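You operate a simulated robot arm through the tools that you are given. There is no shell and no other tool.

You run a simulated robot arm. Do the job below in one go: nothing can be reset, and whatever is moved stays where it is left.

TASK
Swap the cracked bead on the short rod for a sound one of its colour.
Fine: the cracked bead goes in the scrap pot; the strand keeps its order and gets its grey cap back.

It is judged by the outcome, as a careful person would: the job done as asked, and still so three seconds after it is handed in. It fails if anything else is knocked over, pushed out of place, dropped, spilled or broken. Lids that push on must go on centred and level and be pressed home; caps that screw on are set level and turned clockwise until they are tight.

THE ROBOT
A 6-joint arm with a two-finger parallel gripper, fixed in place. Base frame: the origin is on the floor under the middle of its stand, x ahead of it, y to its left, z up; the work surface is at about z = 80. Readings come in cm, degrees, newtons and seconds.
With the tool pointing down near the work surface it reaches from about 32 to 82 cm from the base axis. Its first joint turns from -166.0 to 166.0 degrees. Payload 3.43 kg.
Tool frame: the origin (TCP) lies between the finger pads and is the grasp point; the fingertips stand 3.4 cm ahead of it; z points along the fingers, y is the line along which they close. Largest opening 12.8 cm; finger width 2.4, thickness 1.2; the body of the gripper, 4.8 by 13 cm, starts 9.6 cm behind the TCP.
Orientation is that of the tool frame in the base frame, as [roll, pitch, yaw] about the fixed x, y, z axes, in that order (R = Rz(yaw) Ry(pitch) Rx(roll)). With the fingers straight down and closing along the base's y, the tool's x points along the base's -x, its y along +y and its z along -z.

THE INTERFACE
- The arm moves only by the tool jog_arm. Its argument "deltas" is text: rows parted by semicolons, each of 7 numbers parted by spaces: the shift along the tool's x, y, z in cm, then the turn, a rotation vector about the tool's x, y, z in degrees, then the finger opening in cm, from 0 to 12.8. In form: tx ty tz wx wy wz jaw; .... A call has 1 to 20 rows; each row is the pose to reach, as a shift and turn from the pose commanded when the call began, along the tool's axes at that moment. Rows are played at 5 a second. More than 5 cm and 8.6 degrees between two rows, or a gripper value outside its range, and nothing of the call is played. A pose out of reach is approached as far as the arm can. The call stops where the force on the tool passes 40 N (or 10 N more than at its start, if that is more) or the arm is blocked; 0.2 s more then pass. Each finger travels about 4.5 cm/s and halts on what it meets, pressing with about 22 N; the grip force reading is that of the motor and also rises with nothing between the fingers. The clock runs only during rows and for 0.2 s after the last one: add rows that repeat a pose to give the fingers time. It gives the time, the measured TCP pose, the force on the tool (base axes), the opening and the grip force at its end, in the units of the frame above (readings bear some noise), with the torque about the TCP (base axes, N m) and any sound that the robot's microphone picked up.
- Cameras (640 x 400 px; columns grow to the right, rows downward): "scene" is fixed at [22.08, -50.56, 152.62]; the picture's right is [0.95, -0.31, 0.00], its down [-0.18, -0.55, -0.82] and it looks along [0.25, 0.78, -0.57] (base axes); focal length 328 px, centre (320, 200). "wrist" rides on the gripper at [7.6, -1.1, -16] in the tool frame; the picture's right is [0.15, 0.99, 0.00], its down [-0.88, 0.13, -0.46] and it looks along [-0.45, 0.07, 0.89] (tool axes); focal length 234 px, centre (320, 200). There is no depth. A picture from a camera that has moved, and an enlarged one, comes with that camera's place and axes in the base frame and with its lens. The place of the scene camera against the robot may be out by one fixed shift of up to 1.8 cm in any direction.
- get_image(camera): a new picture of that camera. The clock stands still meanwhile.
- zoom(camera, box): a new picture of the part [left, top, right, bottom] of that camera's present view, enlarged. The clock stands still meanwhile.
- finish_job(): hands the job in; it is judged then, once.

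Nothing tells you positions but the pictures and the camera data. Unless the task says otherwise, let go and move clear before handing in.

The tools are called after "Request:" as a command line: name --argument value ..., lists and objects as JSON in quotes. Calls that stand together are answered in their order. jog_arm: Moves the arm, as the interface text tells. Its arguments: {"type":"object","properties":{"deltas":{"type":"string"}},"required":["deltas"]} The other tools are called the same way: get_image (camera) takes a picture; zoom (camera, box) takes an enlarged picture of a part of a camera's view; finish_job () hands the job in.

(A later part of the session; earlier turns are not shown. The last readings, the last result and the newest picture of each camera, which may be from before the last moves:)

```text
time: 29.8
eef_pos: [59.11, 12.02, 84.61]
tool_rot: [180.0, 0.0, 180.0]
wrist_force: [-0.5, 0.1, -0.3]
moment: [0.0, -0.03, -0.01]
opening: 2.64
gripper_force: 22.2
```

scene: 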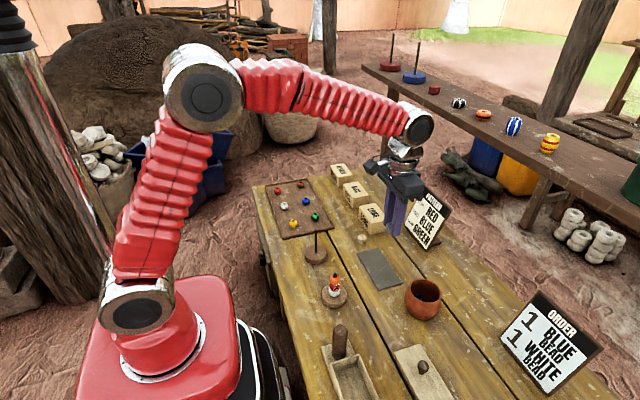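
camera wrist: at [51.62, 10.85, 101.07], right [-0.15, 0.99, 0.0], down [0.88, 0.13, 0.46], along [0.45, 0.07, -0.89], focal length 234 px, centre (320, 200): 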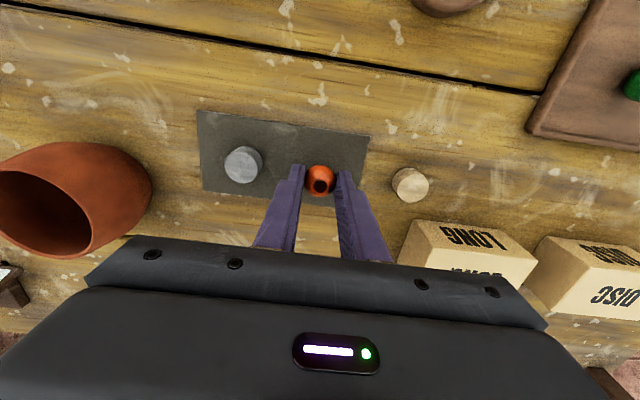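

Request:
jog_arm --deltas "0 0 0.07 0 0 0 2.0; 0 0 0.14 0 0 0 2.0; 0 0 0.14 0 0 0 2.0"

Request:
zoom --camera "scene" --box '[370, 230, 420, 290]'

```text
time: 30.6
eef_pos: [59.07, 11.98, 84.62]
tool_rot: [180.0, -0.1, -179.9]
wrist_force: [0.4, -0.2, 0.0]
moment: [-0.01, 0.01, -0.02]
opening: 2.61
gripper_force: 21.6
```

```text
6.67 times, centred on (395, 260) of scene
camera zoom: at [22.08, -50.56, 152.62], right [0.95, -0.31, 0.0], down [-0.18, -0.55, -0.82], along [0.25, 0.78, -0.57], focal length 2187 px, centre (-180, -200)
```

zoom: 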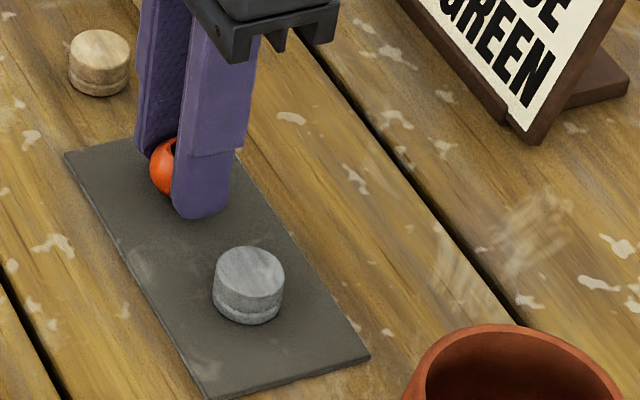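

Request:
jog_arm --deltas "0 0 0.05 0 0 0 2.0; 0 0 0.1 0 0 0 2.0; 0 0 0.1 0 0 0 2.0"

```text
time: 31.4
eef_pos: [59.01, 11.95, 84.37]
tool_rot: [180.0, 0.0, 180.0]
wrist_force: [-0.1, -0.3, -0.3]
moment: [-0.02, 0.01, 0.03]
opening: 2.64
gripper_force: 22.2
```

Request:
jog_arm --deltas "0 0 0.05 0 0 0 2.0; 0 0 0.1 0 0 0 2.0; 0 0 0.1 0 0 0 2.0"

```text
time: 32.2
eef_pos: [59.06, 11.91, 84.31]
tool_rot: [-179.9, 0.1, 180.0]
wrist_force: [-0.4, -0.5, -0.9]
moment: [-0.02, -0.01, 0.0]
opening: 2.61
gripper_force: 21.9
```

Request:
jog_arm --deltas "0 0 0.05 0 0 0 2.0; 0 0 0.1 0 0 0 2.0; 0 0 0.1 0 0 0 2.0"

Request:
zoom --camera "scene" --box '[370, 230, 420, 290]'

```text
time: 33.0
eef_pos: [59.01, 11.95, 84.26]
tool_rot: [179.9, 0.0, 180.0]
wrist_force: [-0.2, 0.5, -1.4]
moment: [0.01, 0.02, 0.0]
opening: 2.62
gripper_force: 22.3
```

```text
6.67 times, centred on (395, 260) of scene
camera zoom: at [22.08, -50.56, 152.62], right [0.95, -0.31, 0.0], down [-0.18, -0.55, -0.82], along [0.25, 0.78, -0.57], focal length 2187 px, centre (-180, -200)
```

zoom: 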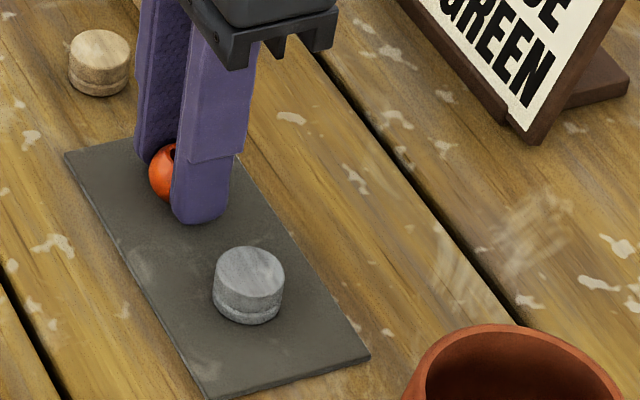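

Request:
jog_arm --deltas "0 0 0.05 0 0 0 2.0; 0 0 0.1 0 0 0 2.0; 0 0 0.1 0 0 0 2.0"

```text
time: 33.8
eef_pos: [59.09, 12.0, 84.28]
tool_rot: [-179.9, 0.0, -180.0]
wrist_force: [-2.9, 0.0, 11.4]
moment: [0.01, 0.07, -0.02]
opening: 2.63
gripper_force: 22.6
```

There is contact at 11 N. I'll ease off slightly and open slowly, keeping the fingers around the bead to see if it stays put.

Request:
jog_arm --deltas "0 0 -0.06 0 0 0 2.0; 0 0 -0.06 0 0 0 2.8; 0 0 -0.06 0 0 0 3.2; 0 0 -0.06 0 0 0 3.6; 0 0 -0.06 0 0 0 3.6; 0 0 -0.06 0 0 0 3.6"

Request:
zoom --camera "wrist" --box '[270, 130, 370, 210]'

Request:
zoom --camera "scene" --box '[370, 230, 420, 290]'

```text
time: 35.2
eef_pos: [59.1, 11.93, 84.22]
tool_rot: [-180.0, 0.1, -180.0]
wrist_force: [0.0, -0.4, -0.4]
moment: [0.02, 0.01, -0.02]
opening: 3.6
gripper_force: 0.0
```

```text
5.00 times, centred on (320, 170) of wrist
camera zoom: at [51.54, 10.78, 100.12], right [-0.15, 0.99, 0.0], down [0.88, 0.13, 0.46], along [0.45, 0.07, -0.89], focal length 1171 px, centre (320, 350)
```

zoom: 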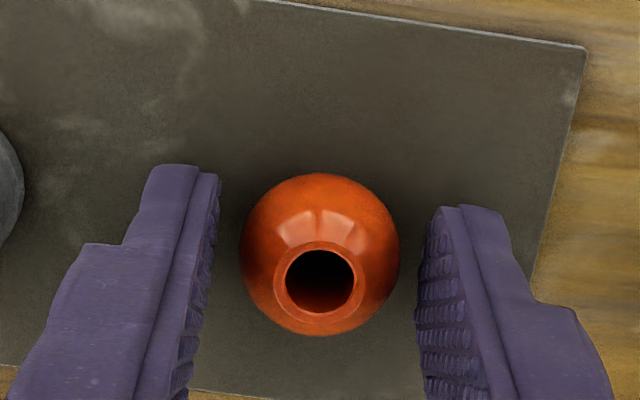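

```text
6.67 times, centred on (395, 260) of scene
camera zoom: at [22.08, -50.56, 152.62], right [0.95, -0.31, 0.0], down [-0.18, -0.55, -0.82], along [0.25, 0.78, -0.57], focal length 2187 px, centre (-180, -200)
```

zoom: 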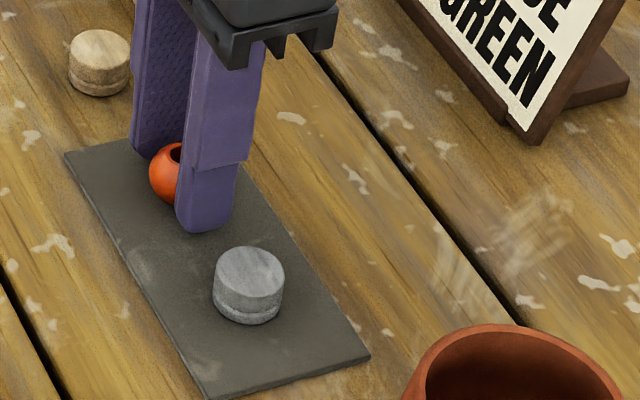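

The orange bead stands steadily, hole up. I'll open a bit more, rise, and return over the rod for the cracked red bead.

Request:
jog_arm --deltas "0 0 0 0 0 0 4.6; 0 0 -1.5 0 0 0 4.6; 0 0 -4 0 0 0 4.6; 0 0 -7 0 0 0 4.6; 0 0 -10 0 0 0 4.6; 0 0 -13 0 0 0 4.6; 0 0 -15.5 0 0 0 4.6; 0 0 -16.23 0 0 0 4.6; 2 -1.2 -16.23 0 0 0 4.6; 4.5 -2.7 -16.23 0 0 0 4.6; 7.5 -4.5 -16.23 0 0 0 4.6; 10.5 -6.3 -16.23 0 0 0 4.6; 13.5 -8.1 -16.23 0 0 0 4.6; 15.5 -9.3 -16.23 0 0 0 4.6; 16 -9.54 -16.23 0 0 0 4.6; 16 -9.54 -15 0 0 0 4.6; 16 -9.54 -13 0 0 0 4.6; 16 -9.54 -11 0 0 0 4.6; 16 -9.54 -10.5 0 0 0 4.6; 16 -9.54 -10.5 0 0 0 4.6"

Request:
zoom --camera "wrist" --box '[270, 130, 370, 210]'

Request:
zoom --camera "scene" --box '[320, 240, 430, 310]'

```text
time: 39.4
eef_pos: [43.0, 2.56, 94.82]
tool_rot: [-179.9, 0.1, -180.0]
wrist_force: [-0.2, -0.5, 0.5]
moment: [0.0, 0.01, -0.03]
opening: 4.61
gripper_force: 0.0
```

```text
5.00 times, centred on (320, 170) of wrist
camera zoom: at [35.44, 1.34, 110.63], right [-0.15, 0.99, 0.0], down [0.88, 0.13, 0.46], along [0.45, 0.07, -0.89], focal length 1171 px, centre (320, 350)
```

zoom: 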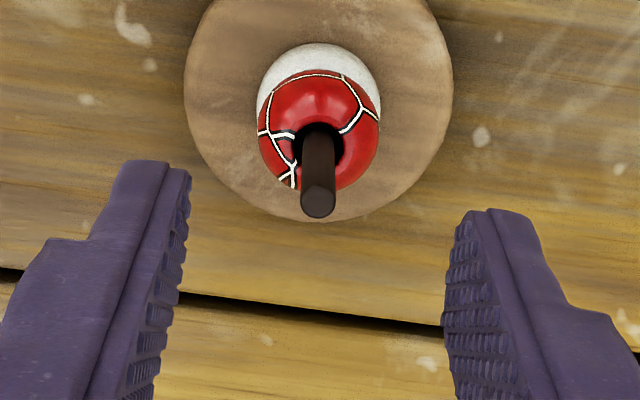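

```text
5.71 times, centred on (375, 275) of scene
camera zoom: at [22.08, -50.56, 152.62], right [0.95, -0.31, 0.0], down [-0.18, -0.55, -0.82], along [0.25, 0.78, -0.57], focal length 1875 px, centre (6, -229)
```

zoom: 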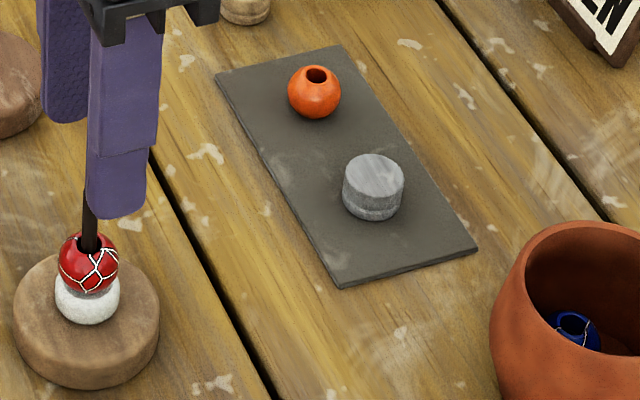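

The cracked red bead is exposed, and the cap and orange bead stand safely on the slate. I'll lower around the red bead.

Request:
jog_arm --deltas "0 -0.03 1.5 0 0 0 4.6; 0 -0.03 3 0 0 0 4.6; 0 -0.03 4.5 0 0 0 4.6; 0 -0.03 6 0 0 0 4.4; 0 -0.03 6.8 0 0 0 4.2; 0 -0.03 7.22 0 0 0 4.2; 0 -0.03 7.22 0 0 0 4.2"

Request:
zoom --camera "wrist" --box '[270, 130, 370, 210]'

Request:
zoom --camera "scene" --box '[320, 264, 352, 312]'

```text
time: 41.0
eef_pos: [43.06, 2.33, 87.37]
tool_rot: [-180.0, 0.0, 180.0]
wrist_force: [0.2, -0.4, 0.2]
moment: [0.01, 0.0, 0.0]
opening: 4.19
gripper_force: 0.0
```

```text
5.00 times, centred on (320, 170) of wrist
camera zoom: at [35.52, 1.17, 103.31], right [-0.15, 0.99, 0.0], down [0.88, 0.13, 0.46], along [0.45, 0.07, -0.89], focal length 1171 px, centre (320, 350)
```

zoom: 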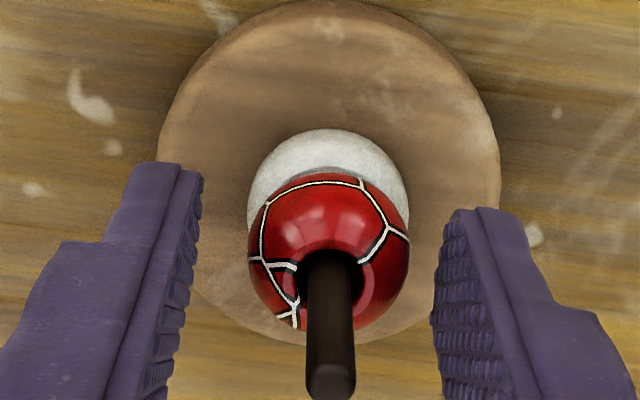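

```text
8.33 times, centred on (336, 288) of scene
camera zoom: at [22.08, -50.56, 152.62], right [0.95, -0.31, 0.0], down [-0.18, -0.55, -0.82], along [0.25, 0.78, -0.57], focal length 2734 px, centre (187, -533)
```

zoom: 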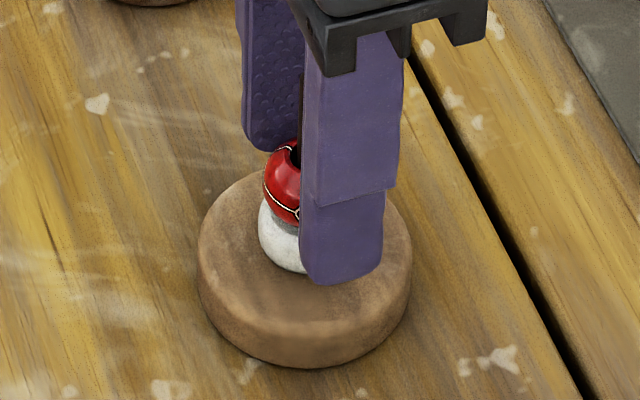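

The rod now looks about 0.1 cm off centre between the fingers. I'll hold still for a moment and check where the arm settles before closing.

Request:
jog_arm --deltas "0 0 0 0 0 0 4.2; 0 0 0 0 0 0 4.2"

Request:
zoom --camera "wrist" --box '[270, 130, 370, 210]'

```text
time: 41.6
eef_pos: [43.08, 2.44, 87.37]
tool_rot: [-180.0, 0.0, 179.9]
wrist_force: [0.0, 0.1, 0.2]
moment: [0.01, 0.0, -0.03]
opening: 4.19
gripper_force: 0.0
```

```text
5.00 times, centred on (320, 170) of wrist
camera zoom: at [35.51, 1.17, 103.32], right [-0.15, 0.99, 0.0], down [0.88, 0.13, 0.46], along [0.45, 0.07, -0.89], focal length 1171 px, centre (320, 350)
```

zoom: 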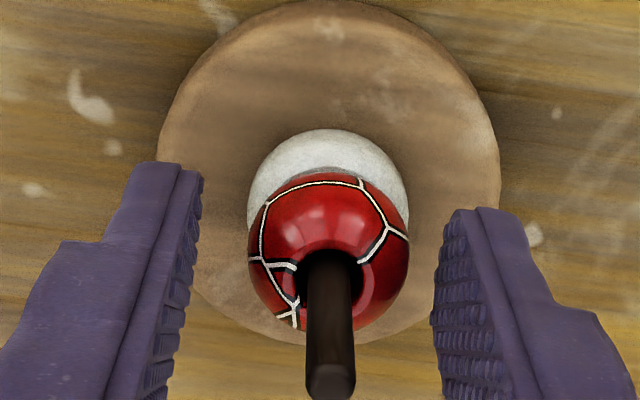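

The arm has settled about 0.14 cm to the right of the bead, so I'll correct that before closing.

Request:
jog_arm --deltas "0 0.07 0 0 0 0 4.2; 0 0.14 0 0 0 0 4.2; 0 0.14 0 0 0 0 4.2"

Request:
zoom --camera "wrist" --box '[270, 130, 370, 210]'

```text
time: 42.4
eef_pos: [42.89, 2.46, 87.44]
tool_rot: [-180.0, 0.0, -179.9]
wrist_force: [-0.4, -0.3, -0.5]
moment: [0.0, 0.02, -0.02]
opening: 4.2
gripper_force: 0.0
```

```text
5.00 times, centred on (320, 170) of wrist
camera zoom: at [35.51, 1.3, 103.33], right [-0.15, 0.99, 0.0], down [0.88, 0.13, 0.46], along [0.45, 0.07, -0.89], focal length 1171 px, centre (320, 350)
```

zoom: 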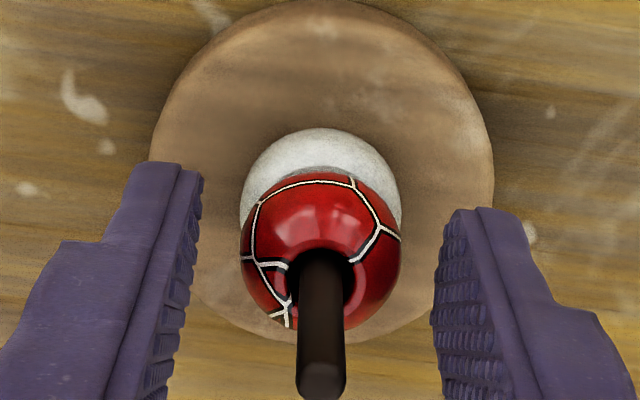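

The bead is now centred between the fingers. I'll close on it.

Request:
jog_arm --deltas "0 0 0 0 0 0 3.6; 0 0 0 0 0 0 3.1; 0 0 0 0 0 0 2.7; 0 0 0 0 0 0 2.0; 0 0 0 0 0 0 2.0; 0 0 0 0 0 0 2.0"

Request:
zoom --camera "wrist" --box '[270, 130, 370, 210]'

Request:
zoom --camera "scene" --box '[320, 264, 352, 312]'

```text
time: 43.8
eef_pos: [42.98, 2.47, 87.48]
tool_rot: [-179.9, 0.0, 180.0]
wrist_force: [-0.1, 0.2, -0.5]
moment: [0.03, -0.03, 0.02]
opening: 2.64
gripper_force: 21.9
```

```text
5.00 times, centred on (320, 170) of wrist
camera zoom: at [35.51, 1.3, 103.33], right [-0.15, 0.99, 0.0], down [0.88, 0.13, 0.46], along [0.45, 0.07, -0.89], focal length 1171 px, centre (320, 350)
```

zoom: 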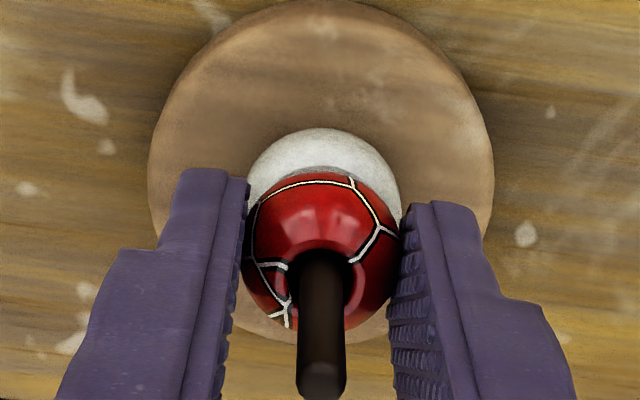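

```text
8.33 times, centred on (336, 288) of scene
camera zoom: at [22.08, -50.56, 152.62], right [0.95, -0.31, 0.0], down [-0.18, -0.55, -0.82], along [0.25, 0.78, -0.57], focal length 2734 px, centre (187, -533)
```

zoom: 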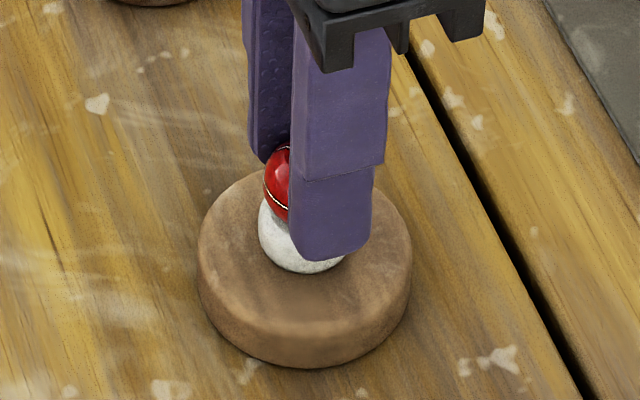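

The cracked bead is held. I'll lift it slowly and check that the white bead stays down.

Request:
jog_arm --deltas "0 0 -0.3 0 0 0 2.0; 0 0 -0.7 0 0 0 2.0; 0 0 -1.2 0 0 0 2.0; 0 0 -1.2 0 0 0 2.0"

Request:
zoom --camera "scene" --box '[320, 264, 352, 312]'

Request:
zoom --camera "wrist" --box '[270, 130, 370, 210]'

```text
time: 44.8
eef_pos: [43.07, 2.54, 88.75]
tool_rot: [-180.0, 0.0, -180.0]
wrist_force: [0.2, -0.3, 0.6]
moment: [0.04, -0.02, -0.01]
opening: 2.6
gripper_force: 21.6
```

```text
8.33 times, centred on (336, 288) of scene
camera zoom: at [22.08, -50.56, 152.62], right [0.95, -0.31, 0.0], down [-0.18, -0.55, -0.82], along [0.25, 0.78, -0.57], focal length 2734 px, centre (187, -533)
```

zoom: 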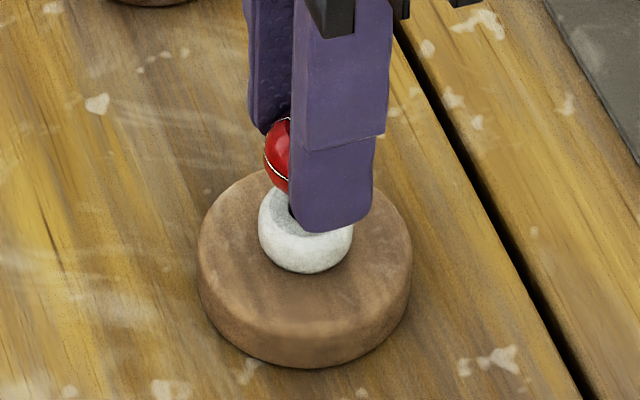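

```text
5.00 times, centred on (320, 170) of wrist
camera zoom: at [35.52, 1.38, 104.55], right [-0.15, 0.99, 0.0], down [0.88, 0.13, 0.46], along [0.45, 0.07, -0.89], focal length 1171 px, centre (320, 350)
```

zoom: 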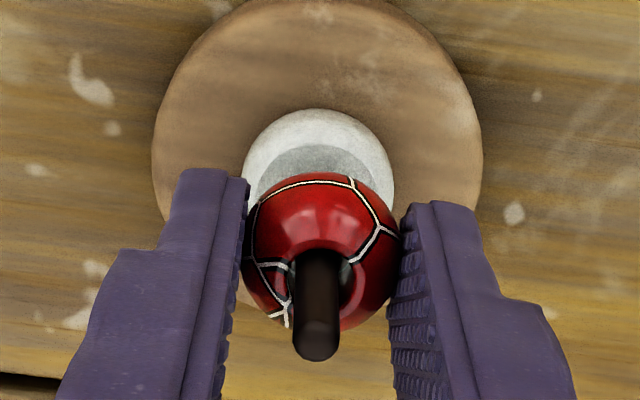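

Only the cracked bead rises and the white bead stays seated. I'll raise it off the rod and carry it toward the scrap pot, at about (63, -7.5), staying high for a look.

Request:
jog_arm --deltas "0 0 -1.5 0 0 0 2.0; 0 0 -3.5 0 0 0 2.0; 0 0 -6 0 0 0 2.0; 0 0 -8.5 0 0 0 2.0; 0 0 -10.5 0 0 0 2.0; 0 0 -11.75 0 0 0 2.0; -2 -1 -11.75 0 0 0 2.0; -4.5 -2.2 -11.75 0 0 0 2.0; -7 -3.5 -11.75 0 0 0 2.0; -9.5 -4.8 -11.75 0 0 0 2.0; -12 -6 -11.75 0 0 0 2.0; -14.5 -7.3 -11.75 0 0 0 2.0; -17 -8.6 -11.75 0 0 0 2.0; -19 -9.5 -11.75 0 0 0 2.0; -20 -10 -11.75 0 0 0 2.0; -20 -10 -11.75 0 0 0 2.0"

Request:
get_image --camera "wrist"

Request:
zoom --camera "scene" --box '[320, 200, 480, 320]'

```text
time: 48.2
eef_pos: [62.91, -7.55, 100.31]
tool_rot: [-180.0, 0.0, -179.9]
wrist_force: [-0.1, -0.8, 0.4]
moment: [0.01, -0.01, -0.02]
opening: 2.62
gripper_force: 22.3
```

```text
taken
camera wrist: at [55.45, -8.63, 116.34], right [-0.15, 0.99, 0.0], down [0.88, 0.13, 0.46], along [0.45, 0.07, -0.89], focal length 234 px, centre (320, 200)
```

wrist: 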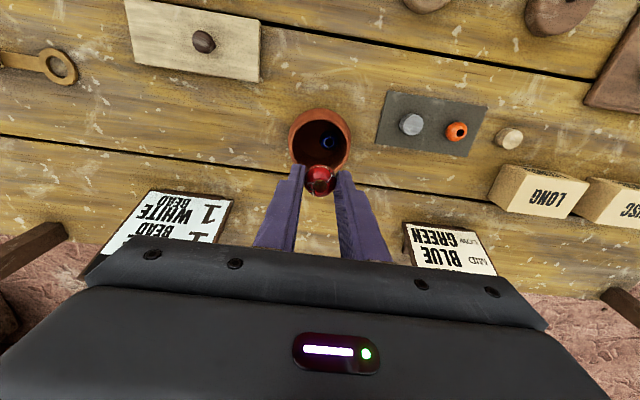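

```text
3.33 times, centred on (400, 260) of scene
camera zoom: at [22.08, -50.56, 152.62], right [0.95, -0.31, 0.0], down [-0.18, -0.55, -0.82], along [0.25, 0.78, -0.57], focal length 1094 px, centre (53, 0)
```

zoom: 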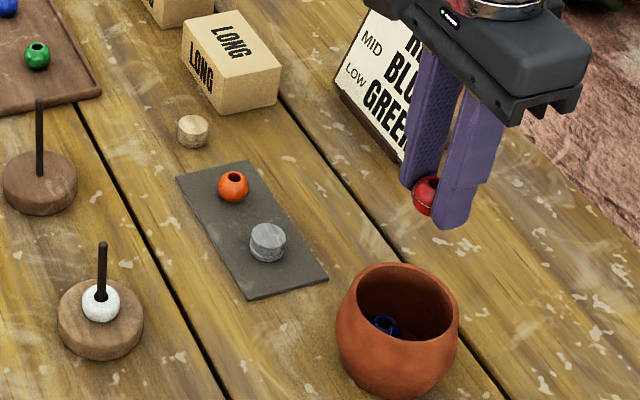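

Request:
zoom --camera "wrist" --box '[270, 90, 370, 170]'

```text
5.00 times, centred on (320, 130) of wrist
camera zoom: at [55.45, -8.63, 116.34], right [-0.15, 0.99, 0.0], down [0.88, 0.13, 0.46], along [0.45, 0.07, -0.89], focal length 1171 px, centre (320, 550)
```

zoom: 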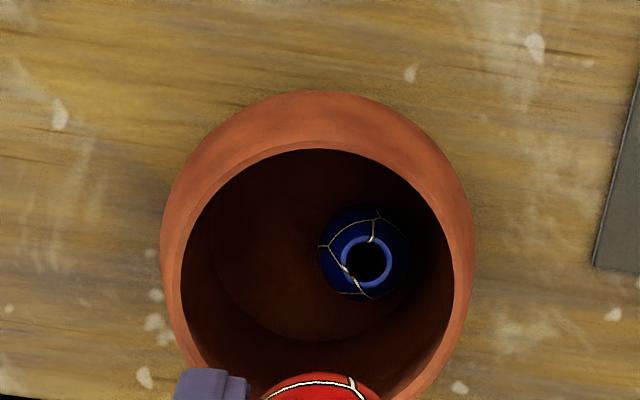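

The pot's opening is about 6.9 cm wide, centred near (62.9, -7.6), with the broken blue bead inside on the +y side. I'll shift slightly to -y and descend to just above the rim for a check.

Request:
jog_arm --deltas "0 -0.35 1 0 0 0 2.0; 0 -0.35 3 0 0 0 2.0; 0 -0.35 5 0 0 0 2.0; 0 -0.35 7 0 0 0 2.0; 0 -0.35 8 0 0 0 2.0; 0 -0.35 8 0 0 0 2.0"

Request:
zoom --camera "wrist" --box '[250, 90, 390, 210]'

Request:
zoom --camera "scene" --box '[380, 230, 480, 330]'

```text
time: 49.6
eef_pos: [62.95, -7.83, 92.43]
tool_rot: [-180.0, 0.0, 179.9]
wrist_force: [-1.0, -0.5, -0.6]
moment: [0.0, -0.01, -0.04]
opening: 2.63
gripper_force: 22.3
```

```text
3.33 times, centred on (320, 150) of wrist
camera zoom: at [55.4, -8.98, 108.25], right [-0.15, 0.99, 0.0], down [0.88, 0.13, 0.46], along [0.45, 0.07, -0.89], focal length 781 px, centre (320, 367)
```

zoom: 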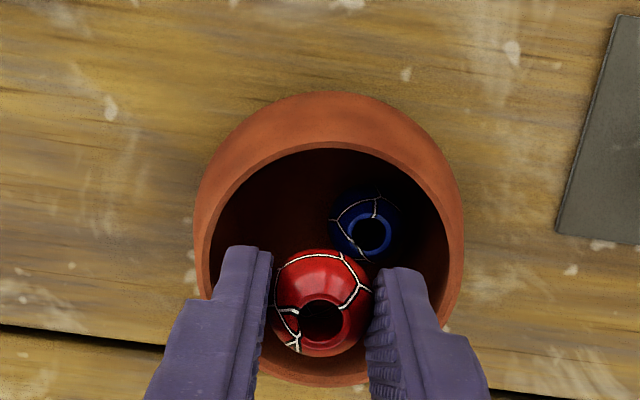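

```text
4.00 times, centred on (430, 280) of scene
camera zoom: at [22.08, -50.56, 152.62], right [0.95, -0.31, 0.0], down [-0.18, -0.55, -0.82], along [0.25, 0.78, -0.57], focal length 1312 px, centre (-120, -120)
```

zoom: 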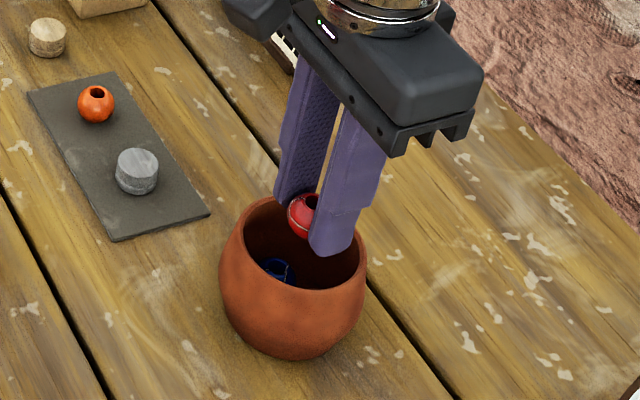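

The fingers are inside the rim outline with room on both sides (rim at z≈87). I'll lower the bead into the pot, stopping above the blue bead.

Request:
jog_arm --deltas "0.08 0 1 0 0 0 2.0; 0.08 0 2 0 0 0 2.0; 0.08 0 3 0 0 0 2.0; 0.08 0 4 0 0 0 2.0; 0.08 0 4.6 0 0 0 2.0; 0.08 0 4.6 0 0 0 2.0"

Request:
zoom --camera "wrist" --box '[250, 90, 390, 210]'

Request:
zoom --camera "scene" --box '[380, 230, 480, 330]'

```text
time: 51.0
eef_pos: [62.77, -7.84, 87.75]
tool_rot: [-180.0, 0.0, -180.0]
wrist_force: [-1.1, 0.5, -0.6]
moment: [-0.01, 0.02, 0.0]
opening: 2.65
gripper_force: 21.6
```

```text
3.33 times, centred on (320, 150) of wrist
camera zoom: at [55.38, -9.0, 103.7], right [-0.15, 0.99, 0.0], down [0.88, 0.13, 0.46], along [0.45, 0.07, -0.89], focal length 781 px, centre (320, 367)
```

zoom: 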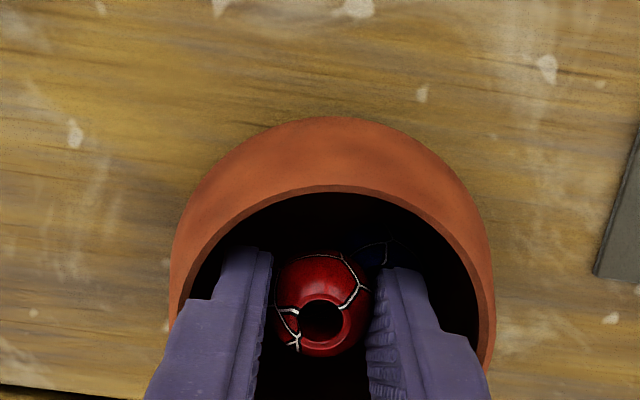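

```text
4.00 times, centred on (430, 280) of scene
camera zoom: at [22.08, -50.56, 152.62], right [0.95, -0.31, 0.0], down [-0.18, -0.55, -0.82], along [0.25, 0.78, -0.57], focal length 1312 px, centre (-120, -120)
```

zoom: 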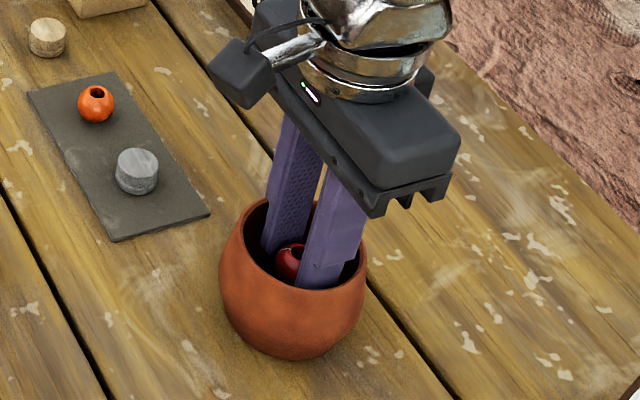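

There's still clearance all round. I'll lower another 0.5 cm, then release with a small opening.

Request:
jog_arm --deltas "0 0 0.2 0 0 0 2.0; 0 0 0.4 0 0 0 2.0; 0 0 0.5 0 0 0 2.0; 0 0 0.5 0 0 0 2.0"

```text
time: 52.0
eef_pos: [63.03, -7.8, 87.36]
tool_rot: [-179.9, 0.1, -180.0]
wrist_force: [0.1, 0.3, 0.5]
moment: [0.04, -0.01, 0.0]
opening: 2.64
gripper_force: 21.6
```

Request:
jog_arm --deltas "0 0 0.1 0 0 0 2.0; 0 0 0.2 0 0 0 2.0; 0 0 0.3 0 0 0 2.0; 0 0 0.3 0 0 0 2.0"

Request:
zoom --camera "wrist" --box '[250, 90, 390, 210]'

Request:
zoom --camera "scene" --box '[380, 230, 480, 330]'

```text
time: 53.0
eef_pos: [63.1, -7.84, 86.91]
tool_rot: [179.9, 0.0, -179.9]
wrist_force: [0.3, -0.3, -0.4]
moment: [-0.01, 0.01, -0.02]
opening: 2.64
gripper_force: 21.6
```

```text
3.33 times, centred on (320, 150) of wrist
camera zoom: at [55.51, -9.02, 102.92], right [-0.15, 0.99, 0.0], down [0.88, 0.13, 0.46], along [0.45, 0.07, -0.89], focal length 781 px, centre (320, 367)
```

zoom: 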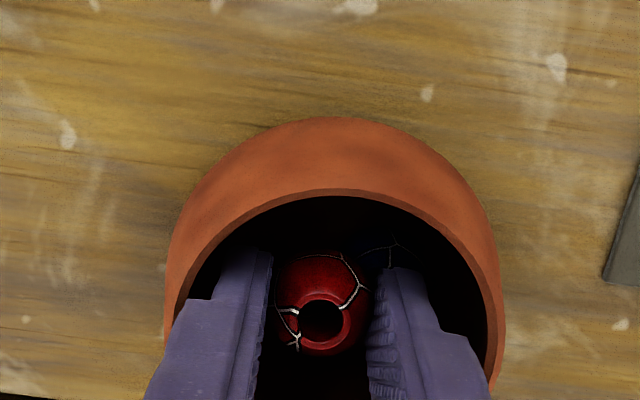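

```text
4.00 times, centred on (430, 280) of scene
camera zoom: at [22.08, -50.56, 152.62], right [0.95, -0.31, 0.0], down [-0.18, -0.55, -0.82], along [0.25, 0.78, -0.57], focal length 1312 px, centre (-120, -120)
```

zoom: 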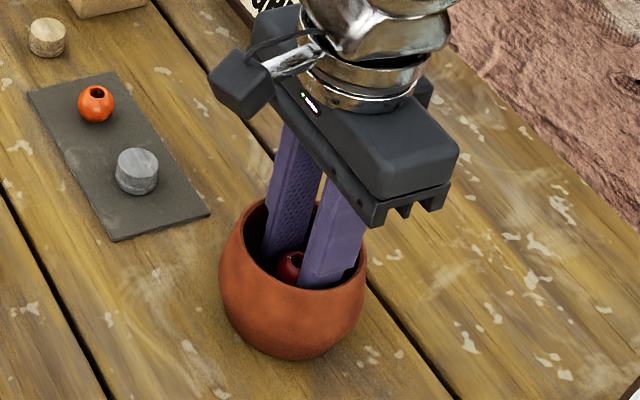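

The bead is deep inside the pot with no contact forces. I'll release it with a small opening.

Request:
jog_arm --deltas "0 0 0 0 0 0 2.7; 0 0 0 0 0 0 2.9; 0 0 0 0 0 0 3.1; 0 0 0 0 0 0 3.1; 0 0 0 0 0 0 3.1"

Request:
zoom --camera "wrist" --box '[250, 90, 390, 210]'

```text
time: 54.2
eef_pos: [62.98, -7.86, 87.0]
tool_rot: [179.9, 0.0, 179.9]
wrist_force: [-0.9, 1.1, -0.2]
moment: [0.0, 0.0, -0.02]
opening: 3.05
gripper_force: 0.1
```

```text
3.33 times, centred on (320, 150) of wrist
camera zoom: at [55.51, -9.02, 102.93], right [-0.15, 0.99, 0.0], down [0.88, 0.13, 0.46], along [0.45, 0.07, -0.89], focal length 781 px, centre (320, 367)
```

zoom: 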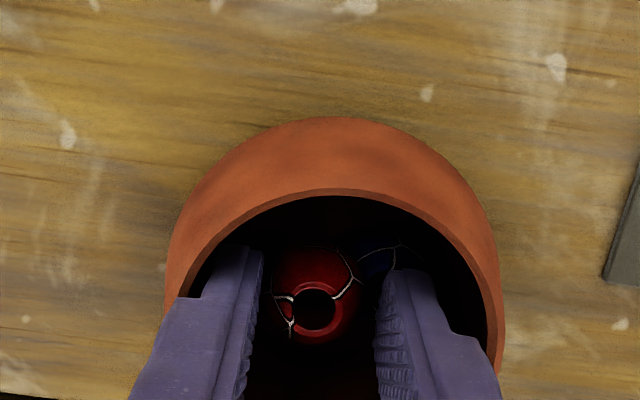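

The cracked bead has dropped down beside the blue one. I'll rise straight up out of the pot and check both.

Request:
jog_arm --deltas "0 0 -0.5 0 0 0 3.1; 0 0 -1.5 0 0 0 3.1; 0 0 -3 0 0 0 3.1; 0 0 -5 0 0 0 3.1; 0 0 -7.5 0 0 0 3.1; 0 0 -10 0 0 0 3.1; 0 0 -12.5 0 0 0 3.1; 0 0 -13.4 0 0 0 3.1; 0 0 -13.4 0 0 0 3.1"

Request:
zoom --camera "wrist" --box '[270, 90, 370, 170]'

Request:
get_image --camera "scene"

```text
time: 56.2
eef_pos: [63.06, -7.99, 100.41]
tool_rot: [180.0, -0.1, -180.0]
wrist_force: [0.0, 0.8, 0.1]
moment: [-0.03, -0.06, -0.01]
opening: 3.1
gripper_force: 0.1
```

```text
5.00 times, centred on (320, 130) of wrist
camera zoom: at [55.49, -9.06, 116.28], right [-0.15, 0.99, 0.0], down [0.88, 0.13, 0.46], along [0.45, 0.07, -0.89], focal length 1171 px, centre (320, 550)
```

zoom: 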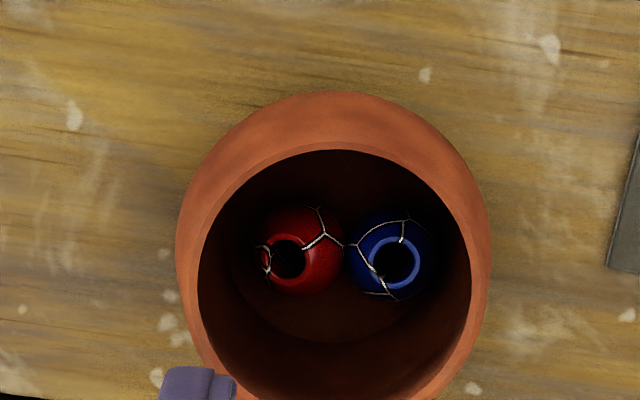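

```text
taken
```

scene: 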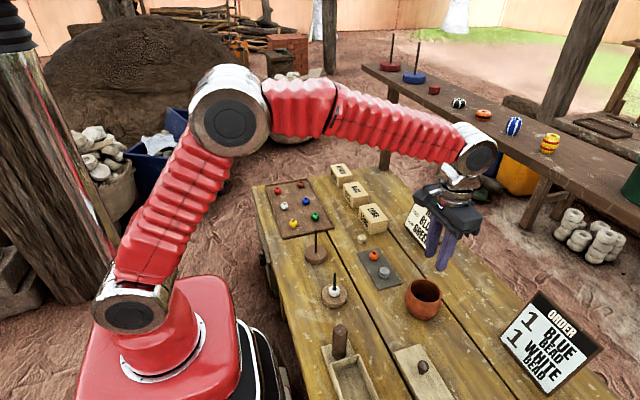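

Both broken beads sit at the bottom of the scrap pot. Next is the sound red bead in the tray, at roughly (39, 55). I'll travel there at height and take a look.

Request:
jog_arm --deltas "0.6 1.57 0 0 0 0 3.5; 1.8 4.72 0 0 0 0 4; 3.12 8.18 0 0 0 0 4.6; 4.44 11.64 0 0 0 0 4.6; 5.76 15.1 0 0 0 0 4.6; 7.08 18.56 0 0 0 0 4.6; 8.4 22.02 0 0 0 0 4.6; 9.72 25.47 0 0 0 0 4.6; 11.04 28.93 0 0 0 0 4.6; 12.36 32.39 0 0 0 0 4.6; 13.68 35.85 0 0 0 0 4.6; 15 39.31 0 0 0 0 4.6; 16.32 42.77 0 0 0 0 4.6; 17.64 46.23 0 0 0 0 4.6; 18.96 49.69 0 0 0 0 4.6; 20.28 53.15 0 0 0 0 4.6; 21.6 56.61 0 0 0 0 4.6; 22.8 59.76 0 0 0 0 4.6; 24 62.9 0 0 0 0 4.6; 24 62.9 0 0 0 0 4.6"

Request:
get_image --camera "wrist"

Request:
get_image --camera "scene"

```text
time: 60.4
eef_pos: [39.0, 55.25, 100.3]
tool_rot: [-180.0, 0.0, -180.0]
wrist_force: [0.3, 0.2, -0.8]
moment: [-0.01, -0.04, -0.03]
opening: 4.59
gripper_force: 0.0
```

```text
taken
camera wrist: at [31.41, 54.06, 116.33], right [-0.15, 0.99, 0.0], down [0.88, 0.13, 0.46], along [0.45, 0.07, -0.89], focal length 234 px, centre (320, 200)
```

wrist: 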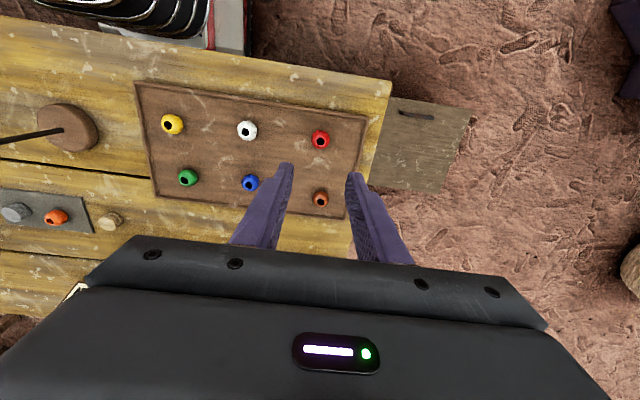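

```text
taken
```

scene: 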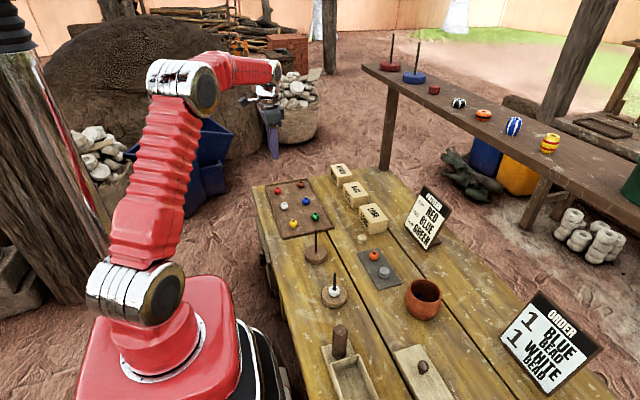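

Request:
zoom --camera "wrist" --box '[270, 100, 370, 180]'

Request:
zoom --camera "scene" --box '[265, 175, 315, 215]'

```text
5.00 times, centred on (320, 140) of wrist
camera zoom: at [31.41, 54.06, 116.33], right [-0.15, 0.99, 0.0], down [0.88, 0.13, 0.46], along [0.45, 0.07, -0.89], focal length 1171 px, centre (320, 500)
```

zoom: 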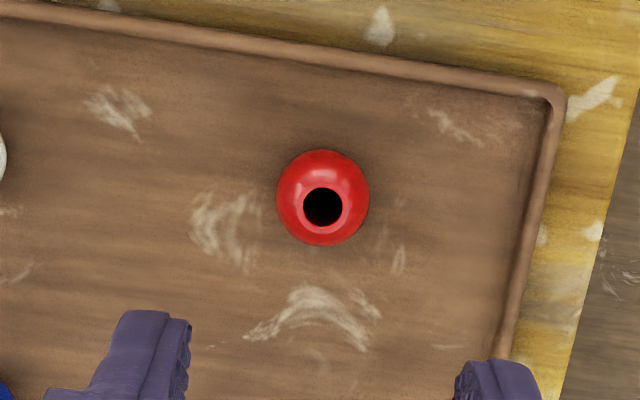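

```text
10.00 times, centred on (290, 195) of scene
camera zoom: at [22.08, -50.56, 152.62], right [0.95, -0.31, 0.0], down [-0.18, -0.55, -0.82], along [0.25, 0.78, -0.57], focal length 3281 px, centre (620, 250)
```

zoom: 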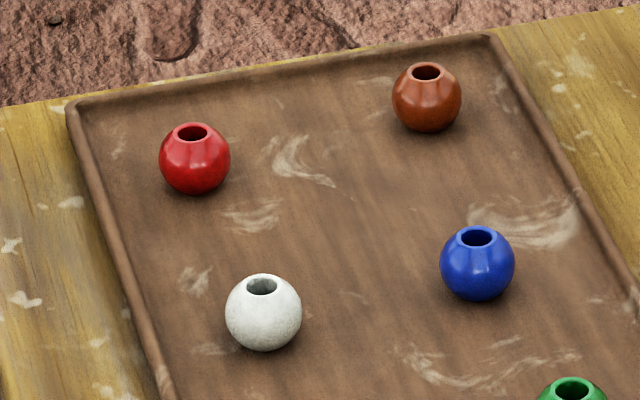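

The tray's red bead is whole, centred at about (39.1, 55.3). I'll centre on it and descend part-way for a finer alignment check.

Request:
jog_arm --deltas "-0.17 0.08 1 0 0 0 4.6; -0.17 0.08 3 0 0 0 4.6; -0.17 0.08 5.5 0 0 0 4.6; -0.17 0.08 8 0 0 0 4.6; -0.17 0.08 10.5 0 0 0 4.6; -0.17 0.08 12.5 0 0 0 4.6; -0.17 0.08 13.5 0 0 0 4.6; -0.17 0.08 13.5 0 0 0 4.6; -0.17 0.08 13.5 0 0 0 4.6"

Request:
zoom --camera "wrist" --box '[270, 130, 370, 210]'

```text
time: 62.4
eef_pos: [39.12, 55.18, 86.86]
tool_rot: [180.0, 0.0, -180.0]
wrist_force: [0.2, 0.4, 0.1]
moment: [-0.02, 0.03, 0.03]
opening: 4.59
gripper_force: 0.0
```

```text
5.00 times, centred on (320, 170) of wrist
camera zoom: at [31.64, 54.04, 102.77], right [-0.15, 0.99, 0.0], down [0.88, 0.13, 0.46], along [0.45, 0.07, -0.89], focal length 1171 px, centre (320, 350)
```

zoom: 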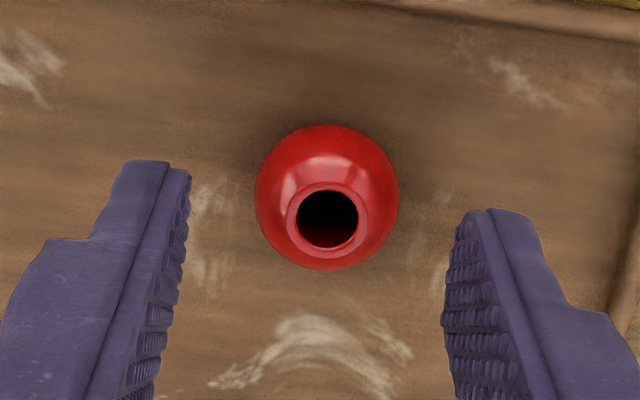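

The bead is nearly aligned. I'll make a small correction and go down to just above grasp height.

Request:
jog_arm --deltas "0.06 0.09 0.7 0 0 0 4.6; 0.06 0.09 1.5 0 0 0 4.4; 0.06 0.09 2.2 0 0 0 4.2; 0.06 0.09 2.4 0 0 0 4.2; 0.06 0.09 2.4 0 0 0 4.2"

Request:
zoom --camera "wrist" --box '[270, 130, 370, 210]'

Request:
zoom --camera "scene" --box '[260, 170, 310, 210]'

```text
time: 63.6
eef_pos: [39.03, 55.28, 84.48]
tool_rot: [180.0, -0.1, -180.0]
wrist_force: [-0.1, 0.2, 0.4]
moment: [-0.01, -0.04, -0.03]
opening: 4.22
gripper_force: 0.1
```

```text
5.00 times, centred on (320, 170) of wrist
camera zoom: at [31.5, 54.16, 100.43], right [-0.15, 0.99, 0.0], down [0.88, 0.13, 0.46], along [0.45, 0.07, -0.89], focal length 1171 px, centre (320, 350)
```

zoom: 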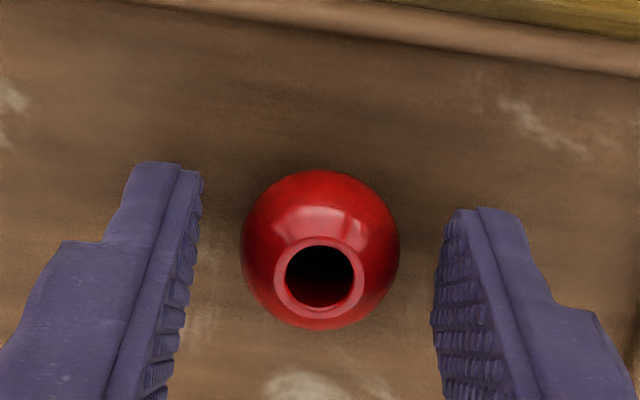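

```text
10.00 times, centred on (285, 190) of scene
camera zoom: at [22.08, -50.56, 152.62], right [0.95, -0.31, 0.0], down [-0.18, -0.55, -0.82], along [0.25, 0.78, -0.57], focal length 3281 px, centre (670, 300)
```

zoom: 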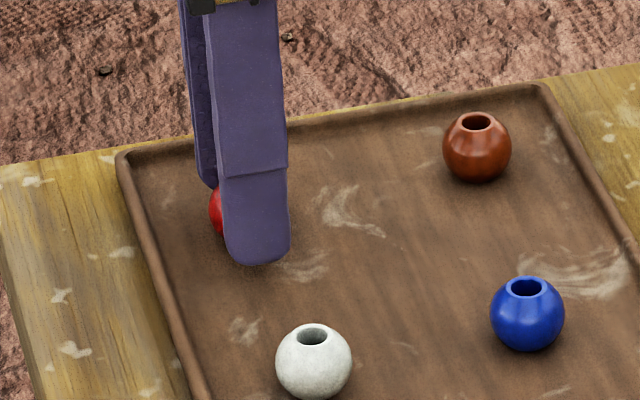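

The bead is centred almost exactly where the earlier beads sat in the gripper. I'll lower the last 0.2 cm and close.

Request:
jog_arm --deltas "0 0 0.1 0 0 0 4.2; 0 0 0.2 0 0 0 3.6; 0 0 0.2 0 0 0 3.1; 0 0 0.2 0 0 0 2.7; 0 0 0.2 0 0 0 2.0; 0 0 0.2 0 0 0 2.0; 0 0 0.2 0 0 0 2.0"

Request:
zoom --camera "wrist" --box '[270, 130, 370, 210]'

```text
time: 65.2
eef_pos: [38.96, 55.25, 84.37]
tool_rot: [179.9, 0.0, -179.9]
wrist_force: [-1.3, -0.7, -0.1]
moment: [0.01, 0.02, 0.01]
opening: 2.63
gripper_force: 22.3
```

```text
5.00 times, centred on (320, 170) of wrist
camera zoom: at [31.51, 54.11, 100.22], right [-0.15, 0.99, 0.0], down [0.88, 0.13, 0.46], along [0.45, 0.07, -0.89], focal length 1171 px, centre (320, 350)
```

zoom: 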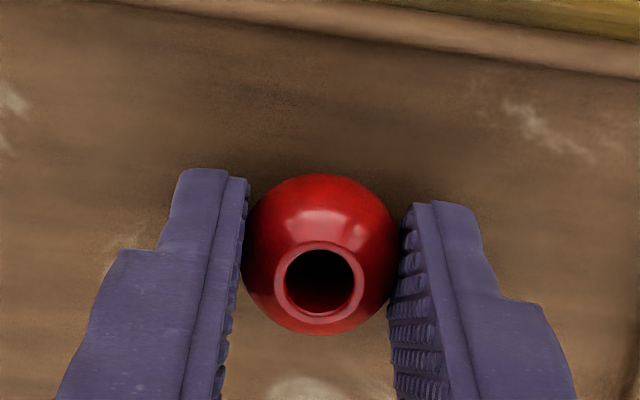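

The new red bead is held exactly as the others were. I'll lift it straight out of the tray.

Request:
jog_arm --deltas "0 0 -0.5 0 0 0 2.0; 0 0 -1.5 0 0 0 2.0; 0 0 -3.5 0 0 0 2.0; 0 0 -6 0 0 0 2.0; 0 0 -9 0 0 0 2.0; 0 0 -12 0 0 0 2.0; 0 0 -14.5 0 0 0 2.0; 0 0 -16.1 0 0 0 2.0; 0 0 -16.1 0 0 0 2.0"

Request:
jog_arm --deltas "-0.1 -1.3 0 0 0 0 2.0; -0.3 -4 0 0 0 0 2.0; -0.56 -7.5 0 0 0 0 2.0; -0.83 -11 0 0 0 0 2.0; -1.1 -14.5 0 0 0 0 2.0; -1.36 -18 0 0 0 0 2.0; -1.62 -21.5 0 0 0 0 2.0; -1.88 -25 0 0 0 0 2.0; -2.15 -28.5 0 0 0 0 2.0; -2.41 -32 0 0 0 0 2.0; -2.68 -35.5 0 0 0 0 2.0; -2.94 -39 0 0 0 0 2.0; -3.2 -42.5 0 0 0 0 2.0; -3.47 -46 0 0 0 0 2.0; -3.7 -49.2 0 0 0 0 2.0; -3.88 -51.5 0 0 0 0 2.0; -3.97 -52.72 0 0 0 0 2.0; -3.97 -52.72 0 0 0 0 2.0; -3.97 -52.72 0 0 0 0 2.0"

Request:
get_image --camera "wrist"

Request:
zoom --camera "wrist" --box '[270, 120, 370, 200]'

Request:
get_image --camera "scene"

```text
time: 67.2
eef_pos: [39.12, 55.22, 100.34]
tool_rot: [180.0, -0.1, -180.0]
wrist_force: [0.8, -0.2, 0.3]
moment: [0.0, 0.0, -0.03]
opening: 2.64
gripper_force: 21.9
```

```text
time: 71.2
eef_pos: [43.01, 2.5, 100.36]
tool_rot: [180.0, 0.0, 180.0]
wrist_force: [0.6, 0.7, 0.4]
moment: [-0.01, -0.02, -0.03]
opening: 2.61
gripper_force: 21.8
```

```text
taken
camera wrist: at [35.48, 1.32, 116.2], right [-0.15, 0.99, 0.0], down [0.88, 0.13, 0.46], along [0.45, 0.07, -0.89], focal length 234 px, centre (320, 200)
```

wrist: 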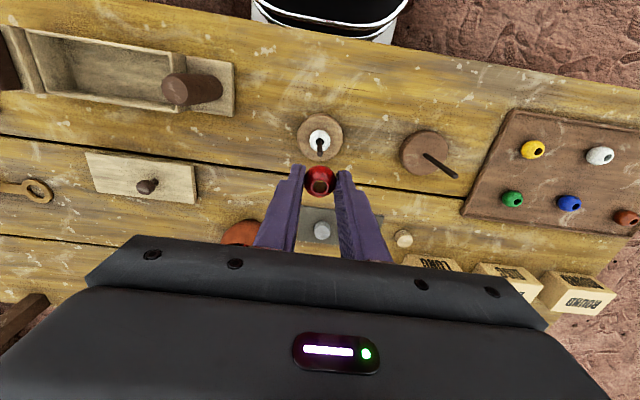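

```text
5.00 times, centred on (320, 160) of wrist
camera zoom: at [35.48, 1.32, 116.2], right [-0.15, 0.99, 0.0], down [0.88, 0.13, 0.46], along [0.45, 0.07, -0.89], focal length 1171 px, centre (320, 400)
```

zoom: 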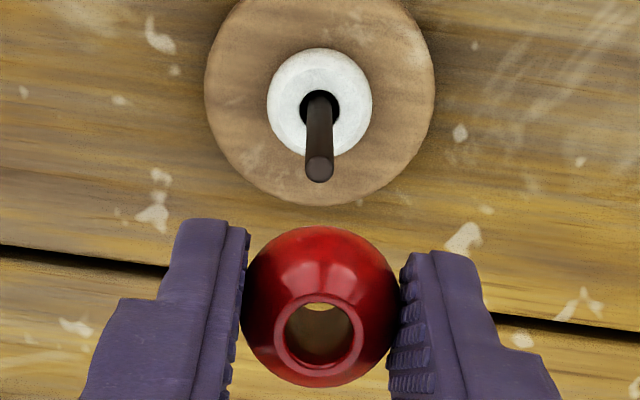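

```text
taken
```

scene: 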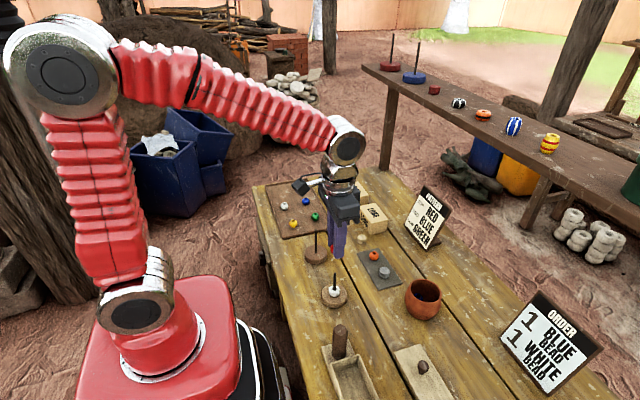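

The new red bead hangs directly above the rod, hole and rod in line. I'll descend to just above the rod tip and check alignment again.

Request:
jog_arm --deltas "0 0 1.5 0 0 0 2.0; 0 0 3 0 0 0 2.0; 0 0 4.5 0 0 0 2.0; 0 0 5.6 0 0 0 2.0; 0 0 6.2 0 0 0 2.0; 0 0 6.2 0 0 0 2.0; 0 0 6.2 0 0 0 2.0"

Request:
zoom --camera "wrist" --box '[270, 130, 370, 210]'

Request:
zoom --camera "scene" --box '[320, 250, 352, 298]'

```text
time: 72.8
eef_pos: [43.03, 2.6, 94.25]
tool_rot: [-179.9, 0.0, 179.9]
wrist_force: [0.4, -0.2, -0.4]
moment: [0.01, -0.02, 0.01]
opening: 2.62
gripper_force: 21.9
```

```text
5.00 times, centred on (320, 170) of wrist
camera zoom: at [35.51, 1.44, 110.13], right [-0.15, 0.99, 0.0], down [0.88, 0.13, 0.46], along [0.45, 0.07, -0.89], focal length 1171 px, centre (320, 350)
```

zoom: 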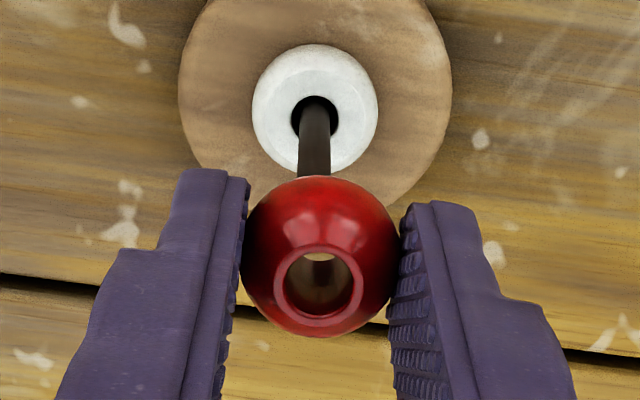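

```text
8.33 times, centred on (336, 274) of scene
camera zoom: at [22.08, -50.56, 152.62], right [0.95, -0.31, 0.0], down [-0.18, -0.55, -0.82], along [0.25, 0.78, -0.57], focal length 2734 px, centre (187, -417)
```

zoom: 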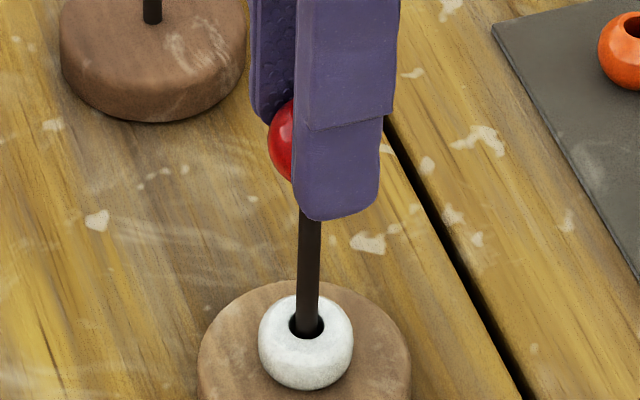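

The arm has drifted about +0.13 cm in y (the rod shows left of the hole). I'll correct before threading.

Request:
jog_arm --deltas "0.03 -0.07 0 0 0 0 2.0; 0.04 -0.13 0 0 0 0 2.0; 0.04 -0.13 0 0 0 0 2.0"

Request:
zoom --camera "wrist" --box '[270, 130, 370, 210]'

```text
time: 73.6
eef_pos: [43.0, 2.38, 94.28]
tool_rot: [-179.9, 0.0, -180.0]
wrist_force: [-0.1, -0.2, -0.5]
moment: [0.0, 0.03, -0.02]
opening: 2.64
gripper_force: 22.2
```

```text
5.00 times, centred on (320, 170) of wrist
camera zoom: at [35.46, 1.22, 110.15], right [-0.15, 0.99, 0.0], down [0.88, 0.13, 0.46], along [0.45, 0.07, -0.89], focal length 1171 px, centre (320, 350)
```

zoom: 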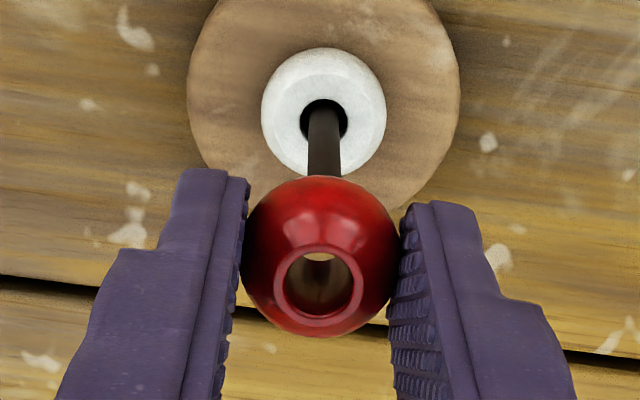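

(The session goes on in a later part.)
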